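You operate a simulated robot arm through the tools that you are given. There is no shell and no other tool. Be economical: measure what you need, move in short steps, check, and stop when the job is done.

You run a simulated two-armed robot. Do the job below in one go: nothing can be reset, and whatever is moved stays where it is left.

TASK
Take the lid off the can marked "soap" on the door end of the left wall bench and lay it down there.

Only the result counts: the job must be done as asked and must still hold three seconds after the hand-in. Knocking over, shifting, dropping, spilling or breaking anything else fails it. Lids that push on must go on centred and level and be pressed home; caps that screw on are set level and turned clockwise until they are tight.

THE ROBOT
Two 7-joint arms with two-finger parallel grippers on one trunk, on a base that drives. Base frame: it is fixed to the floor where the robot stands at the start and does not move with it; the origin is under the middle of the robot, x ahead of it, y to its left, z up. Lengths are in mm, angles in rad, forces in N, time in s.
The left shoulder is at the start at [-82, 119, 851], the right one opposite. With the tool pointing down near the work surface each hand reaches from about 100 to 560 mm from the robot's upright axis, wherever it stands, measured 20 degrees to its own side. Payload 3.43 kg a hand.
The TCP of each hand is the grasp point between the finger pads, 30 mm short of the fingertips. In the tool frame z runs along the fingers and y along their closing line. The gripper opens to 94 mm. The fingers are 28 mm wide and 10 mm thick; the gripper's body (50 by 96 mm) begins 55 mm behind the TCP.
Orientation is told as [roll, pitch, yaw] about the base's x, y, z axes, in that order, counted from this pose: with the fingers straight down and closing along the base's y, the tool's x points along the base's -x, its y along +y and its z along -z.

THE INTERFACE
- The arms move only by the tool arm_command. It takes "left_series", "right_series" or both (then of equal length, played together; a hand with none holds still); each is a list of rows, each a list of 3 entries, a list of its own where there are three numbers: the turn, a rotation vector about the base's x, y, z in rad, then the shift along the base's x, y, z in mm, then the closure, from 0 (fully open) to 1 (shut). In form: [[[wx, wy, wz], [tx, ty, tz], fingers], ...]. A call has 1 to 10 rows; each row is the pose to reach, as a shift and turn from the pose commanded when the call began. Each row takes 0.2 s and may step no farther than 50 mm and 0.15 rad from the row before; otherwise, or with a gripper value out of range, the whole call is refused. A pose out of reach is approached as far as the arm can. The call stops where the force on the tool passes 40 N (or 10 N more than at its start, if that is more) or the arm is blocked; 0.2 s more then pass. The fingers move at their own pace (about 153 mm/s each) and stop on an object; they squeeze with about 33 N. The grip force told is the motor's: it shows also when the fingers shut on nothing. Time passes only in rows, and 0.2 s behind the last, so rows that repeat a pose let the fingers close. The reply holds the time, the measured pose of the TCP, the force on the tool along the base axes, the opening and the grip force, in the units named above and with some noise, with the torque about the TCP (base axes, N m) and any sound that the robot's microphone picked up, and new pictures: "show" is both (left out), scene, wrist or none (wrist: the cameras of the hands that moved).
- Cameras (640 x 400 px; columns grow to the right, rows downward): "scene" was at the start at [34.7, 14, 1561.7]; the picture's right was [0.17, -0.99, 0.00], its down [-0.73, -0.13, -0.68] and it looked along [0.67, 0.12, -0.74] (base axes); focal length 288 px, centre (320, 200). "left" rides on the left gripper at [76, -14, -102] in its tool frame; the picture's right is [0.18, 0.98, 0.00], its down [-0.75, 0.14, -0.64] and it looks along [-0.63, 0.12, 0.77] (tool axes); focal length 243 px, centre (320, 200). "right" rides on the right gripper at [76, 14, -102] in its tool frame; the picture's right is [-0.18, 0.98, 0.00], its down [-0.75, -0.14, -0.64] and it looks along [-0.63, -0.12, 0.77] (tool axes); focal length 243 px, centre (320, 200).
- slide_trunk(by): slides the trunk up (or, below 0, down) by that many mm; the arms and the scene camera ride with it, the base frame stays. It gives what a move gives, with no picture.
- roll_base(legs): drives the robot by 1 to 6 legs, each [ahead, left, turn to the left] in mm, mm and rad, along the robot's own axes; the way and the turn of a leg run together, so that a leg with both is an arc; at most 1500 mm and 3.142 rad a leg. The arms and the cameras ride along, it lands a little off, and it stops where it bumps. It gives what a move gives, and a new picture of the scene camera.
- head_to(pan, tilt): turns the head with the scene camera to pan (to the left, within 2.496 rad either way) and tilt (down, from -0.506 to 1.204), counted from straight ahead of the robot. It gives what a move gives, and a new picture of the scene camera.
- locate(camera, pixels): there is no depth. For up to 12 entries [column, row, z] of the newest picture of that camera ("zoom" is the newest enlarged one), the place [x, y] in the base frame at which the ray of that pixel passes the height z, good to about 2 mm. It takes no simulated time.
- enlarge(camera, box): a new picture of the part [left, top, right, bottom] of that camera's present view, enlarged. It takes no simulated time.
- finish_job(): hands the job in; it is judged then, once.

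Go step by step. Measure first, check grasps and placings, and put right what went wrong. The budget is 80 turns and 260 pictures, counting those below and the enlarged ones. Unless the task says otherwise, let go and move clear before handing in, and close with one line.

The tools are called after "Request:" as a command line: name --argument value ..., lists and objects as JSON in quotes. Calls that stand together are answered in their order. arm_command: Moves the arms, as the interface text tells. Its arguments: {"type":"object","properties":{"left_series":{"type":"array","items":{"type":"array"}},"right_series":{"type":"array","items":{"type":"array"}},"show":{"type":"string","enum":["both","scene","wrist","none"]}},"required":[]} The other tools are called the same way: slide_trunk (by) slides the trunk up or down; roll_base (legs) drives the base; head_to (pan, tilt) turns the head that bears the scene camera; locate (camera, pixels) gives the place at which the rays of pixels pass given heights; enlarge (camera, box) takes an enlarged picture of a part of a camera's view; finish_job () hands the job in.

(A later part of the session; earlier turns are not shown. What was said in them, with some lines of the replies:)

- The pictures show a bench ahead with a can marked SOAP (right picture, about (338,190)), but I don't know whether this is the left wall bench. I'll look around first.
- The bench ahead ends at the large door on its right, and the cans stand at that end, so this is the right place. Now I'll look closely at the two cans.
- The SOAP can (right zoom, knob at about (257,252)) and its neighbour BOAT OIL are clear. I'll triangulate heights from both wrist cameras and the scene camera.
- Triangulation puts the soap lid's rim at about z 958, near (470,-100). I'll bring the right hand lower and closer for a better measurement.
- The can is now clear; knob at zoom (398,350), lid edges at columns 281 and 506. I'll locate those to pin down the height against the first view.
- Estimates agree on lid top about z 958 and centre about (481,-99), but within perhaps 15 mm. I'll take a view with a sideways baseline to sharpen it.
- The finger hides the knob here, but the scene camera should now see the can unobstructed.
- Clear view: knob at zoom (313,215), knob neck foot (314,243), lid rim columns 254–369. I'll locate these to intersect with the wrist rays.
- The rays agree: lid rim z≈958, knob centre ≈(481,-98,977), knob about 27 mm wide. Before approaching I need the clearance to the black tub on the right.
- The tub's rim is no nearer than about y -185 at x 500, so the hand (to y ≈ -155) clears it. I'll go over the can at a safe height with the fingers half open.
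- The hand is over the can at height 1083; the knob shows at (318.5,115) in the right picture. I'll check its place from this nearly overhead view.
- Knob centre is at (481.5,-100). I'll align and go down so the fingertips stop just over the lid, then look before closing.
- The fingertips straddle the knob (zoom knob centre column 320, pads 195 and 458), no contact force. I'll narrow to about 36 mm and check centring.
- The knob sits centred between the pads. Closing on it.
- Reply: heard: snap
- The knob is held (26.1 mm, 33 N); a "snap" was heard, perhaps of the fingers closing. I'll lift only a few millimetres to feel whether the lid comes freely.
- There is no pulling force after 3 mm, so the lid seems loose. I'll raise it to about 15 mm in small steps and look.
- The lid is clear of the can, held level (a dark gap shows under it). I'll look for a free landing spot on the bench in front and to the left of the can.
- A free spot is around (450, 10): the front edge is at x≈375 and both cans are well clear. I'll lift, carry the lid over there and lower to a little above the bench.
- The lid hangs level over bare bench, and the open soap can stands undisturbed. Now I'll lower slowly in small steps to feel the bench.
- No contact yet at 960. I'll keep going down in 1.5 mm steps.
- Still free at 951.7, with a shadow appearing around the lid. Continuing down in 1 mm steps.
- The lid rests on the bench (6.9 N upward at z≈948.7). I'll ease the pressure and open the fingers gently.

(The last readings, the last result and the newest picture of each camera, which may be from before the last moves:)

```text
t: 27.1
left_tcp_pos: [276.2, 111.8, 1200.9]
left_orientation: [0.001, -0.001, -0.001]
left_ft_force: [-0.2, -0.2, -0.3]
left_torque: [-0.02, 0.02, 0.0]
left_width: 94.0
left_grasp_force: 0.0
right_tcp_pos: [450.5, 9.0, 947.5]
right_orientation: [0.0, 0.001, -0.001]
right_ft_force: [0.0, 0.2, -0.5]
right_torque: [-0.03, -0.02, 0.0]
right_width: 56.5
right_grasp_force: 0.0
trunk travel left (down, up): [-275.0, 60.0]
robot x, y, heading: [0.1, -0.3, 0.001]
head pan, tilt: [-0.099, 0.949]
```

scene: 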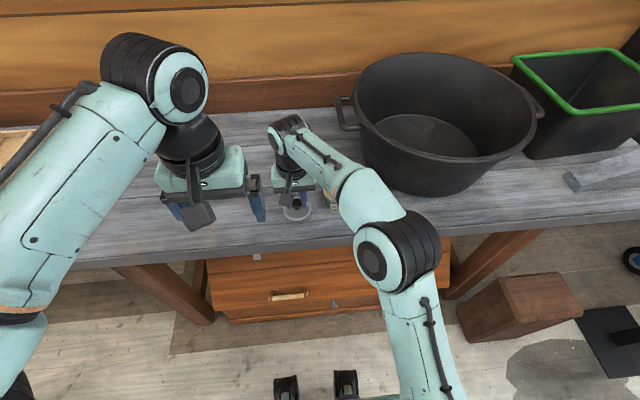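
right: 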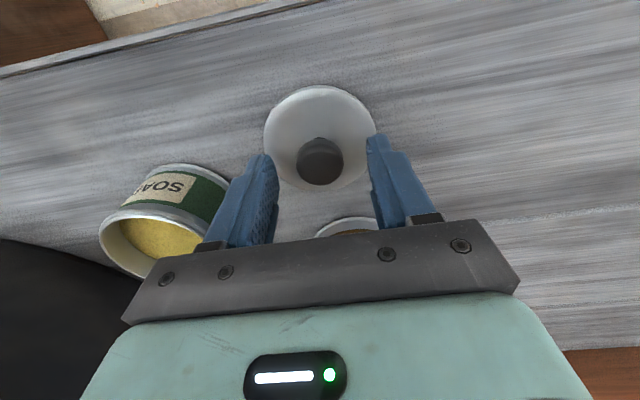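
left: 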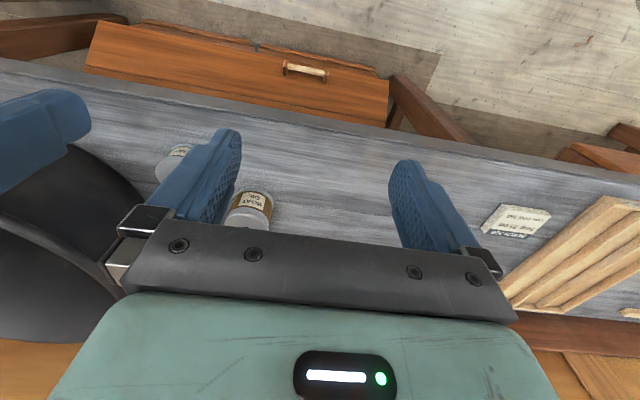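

The fingers are free of the knob and the lid lies flat. I'll go straight up, then draw the hand back.

Request:
arm_command --right_series '[[[0, 0, 0], [0, 0, 20], 0.4], [[0, 0, 0], [0, 0, 55], 0.4], [[0, 0, 0], [0, 0, 95], 0.4], [[0, 0, 0], [0, 0, 130], 0.4], [[0, 0, 0], [-35, -25, 150], 0.4], [[0, 0, 0], [-70, -50, 170], 0.4], [[0, 0, 0], [-105, -80, 190], 0.4], [[0, 0, 0], [-140, -110, 200], 0.4], [[0, 0, 0], [-140, -110, 200], 0.4]]' --show "both"

Request:
enlarge --camera "scene" --box '[240, 130, 400, 230]'

Request:
enlarge --camera "right" --box '[240, 100, 480, 250]'

```text
refused: row 7 steps farther than a row can; nothing moved
```

```text
4.00 times, centred on (320, 180) of scene
```

zoom: 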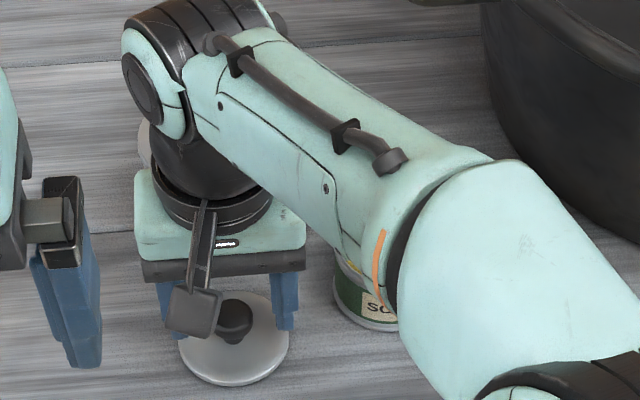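

```text
2.67 times, centred on (360, 175) of right
```

zoom: 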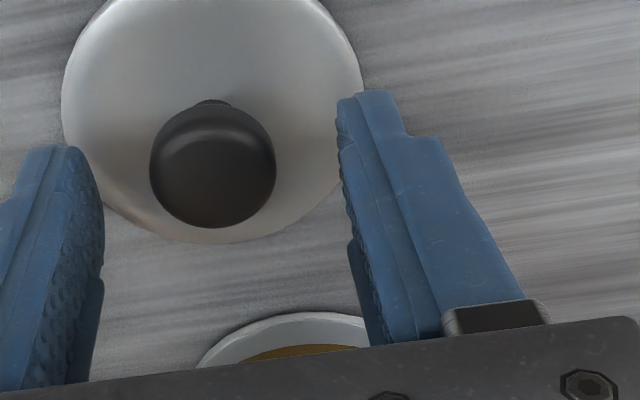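

The call was refused because one step was too long; nothing moved. Repeating with shorter steps.

Request:
arm_command --right_series '[[[0, 0, 0], [0, 0, 20], 0.4], [[0, 0, 0], [0, 0, 55], 0.4], [[0, 0, 0], [0, 0, 95], 0.4], [[0, 0, 0], [0, 0, 135], 0.4], [[0, 0, 0], [-30, -20, 155], 0.4], [[0, 0, 0], [-60, -40, 175], 0.4], [[0, 0, 0], [-90, -60, 190], 0.4], [[0, 0, 0], [-120, -85, 200], 0.4], [[0, 0, 0], [-140, -110, 200], 0.4], [[0, 0, 0], [-140, -110, 200], 0.4]]' --show "both"

Request:
enlarge --camera "scene" --box '[240, 130, 400, 230]'

Request:
enlarge --camera "right" --box '[260, 110, 500, 260]'

```text
t: 29.2
left_tcp_pos: [275.5, 112.0, 1202.9]
left_orientation: [0.002, 0.001, 0.0]
left_ft_force: [1.1, 0.4, 0.3]
left_torque: [0.0, 0.0, 0.01]
left_width: 93.6
left_grasp_force: 0.2
right_tcp_pos: [310.3, -102.2, 1148.4]
right_orientation: [0.0, -0.001, 0.002]
right_ft_force: [0.1, -0.5, -0.1]
right_torque: [0.0, 0.02, -0.01]
right_width: 56.1
right_grasp_force: 0.1
trunk travel left (down, up): [-275.0, 60.0]
robot x, y, heading: [1.0, 0.1, -0.001]
head pan, tilt: [-0.099, 0.949]
```

scene: 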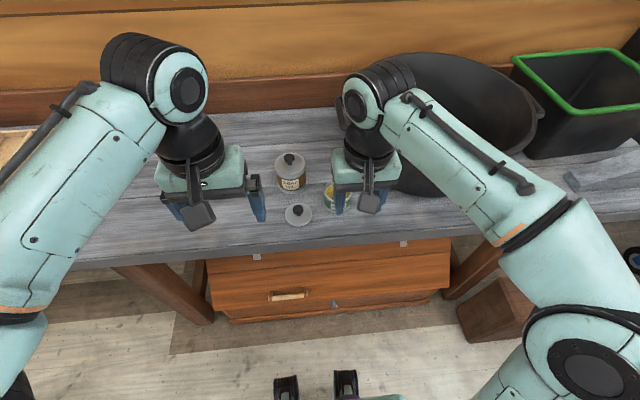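
right: 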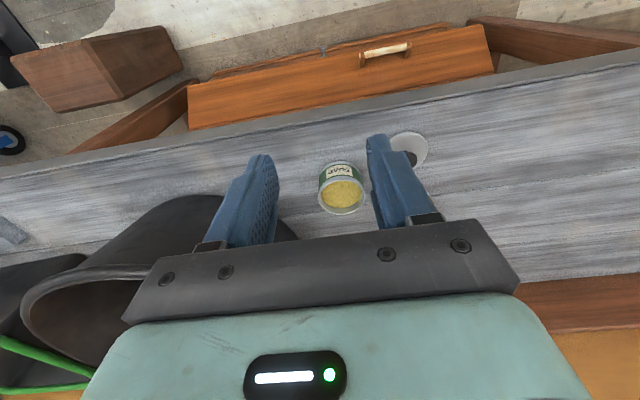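

```text
4.00 times, centred on (320, 180) of scene
```

zoom: 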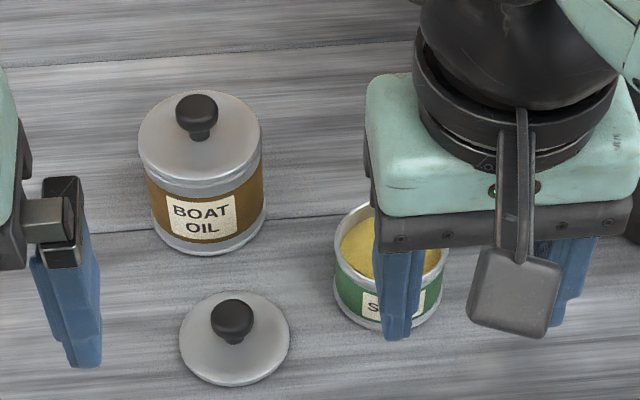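

```text
2.67 times, centred on (380, 185) of right
```

zoom: 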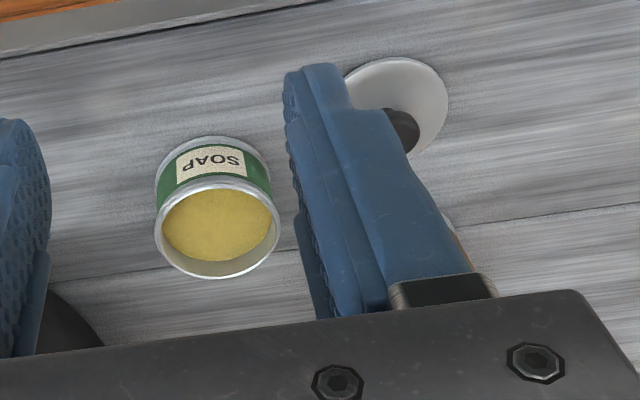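

The SOAP can stands open and upright, its lid lies flat on the bench beside it (zoom (234,337)), and the boat oil can and the tub haven't moved. The hand is clear, so I'm handing in.

Request:
finish_job

```text
The job is handed in.
```

The lid is off the "soap" can and lies flat on the bench beside it; nothing else looks moved in the last pictures, and the job is handed in.
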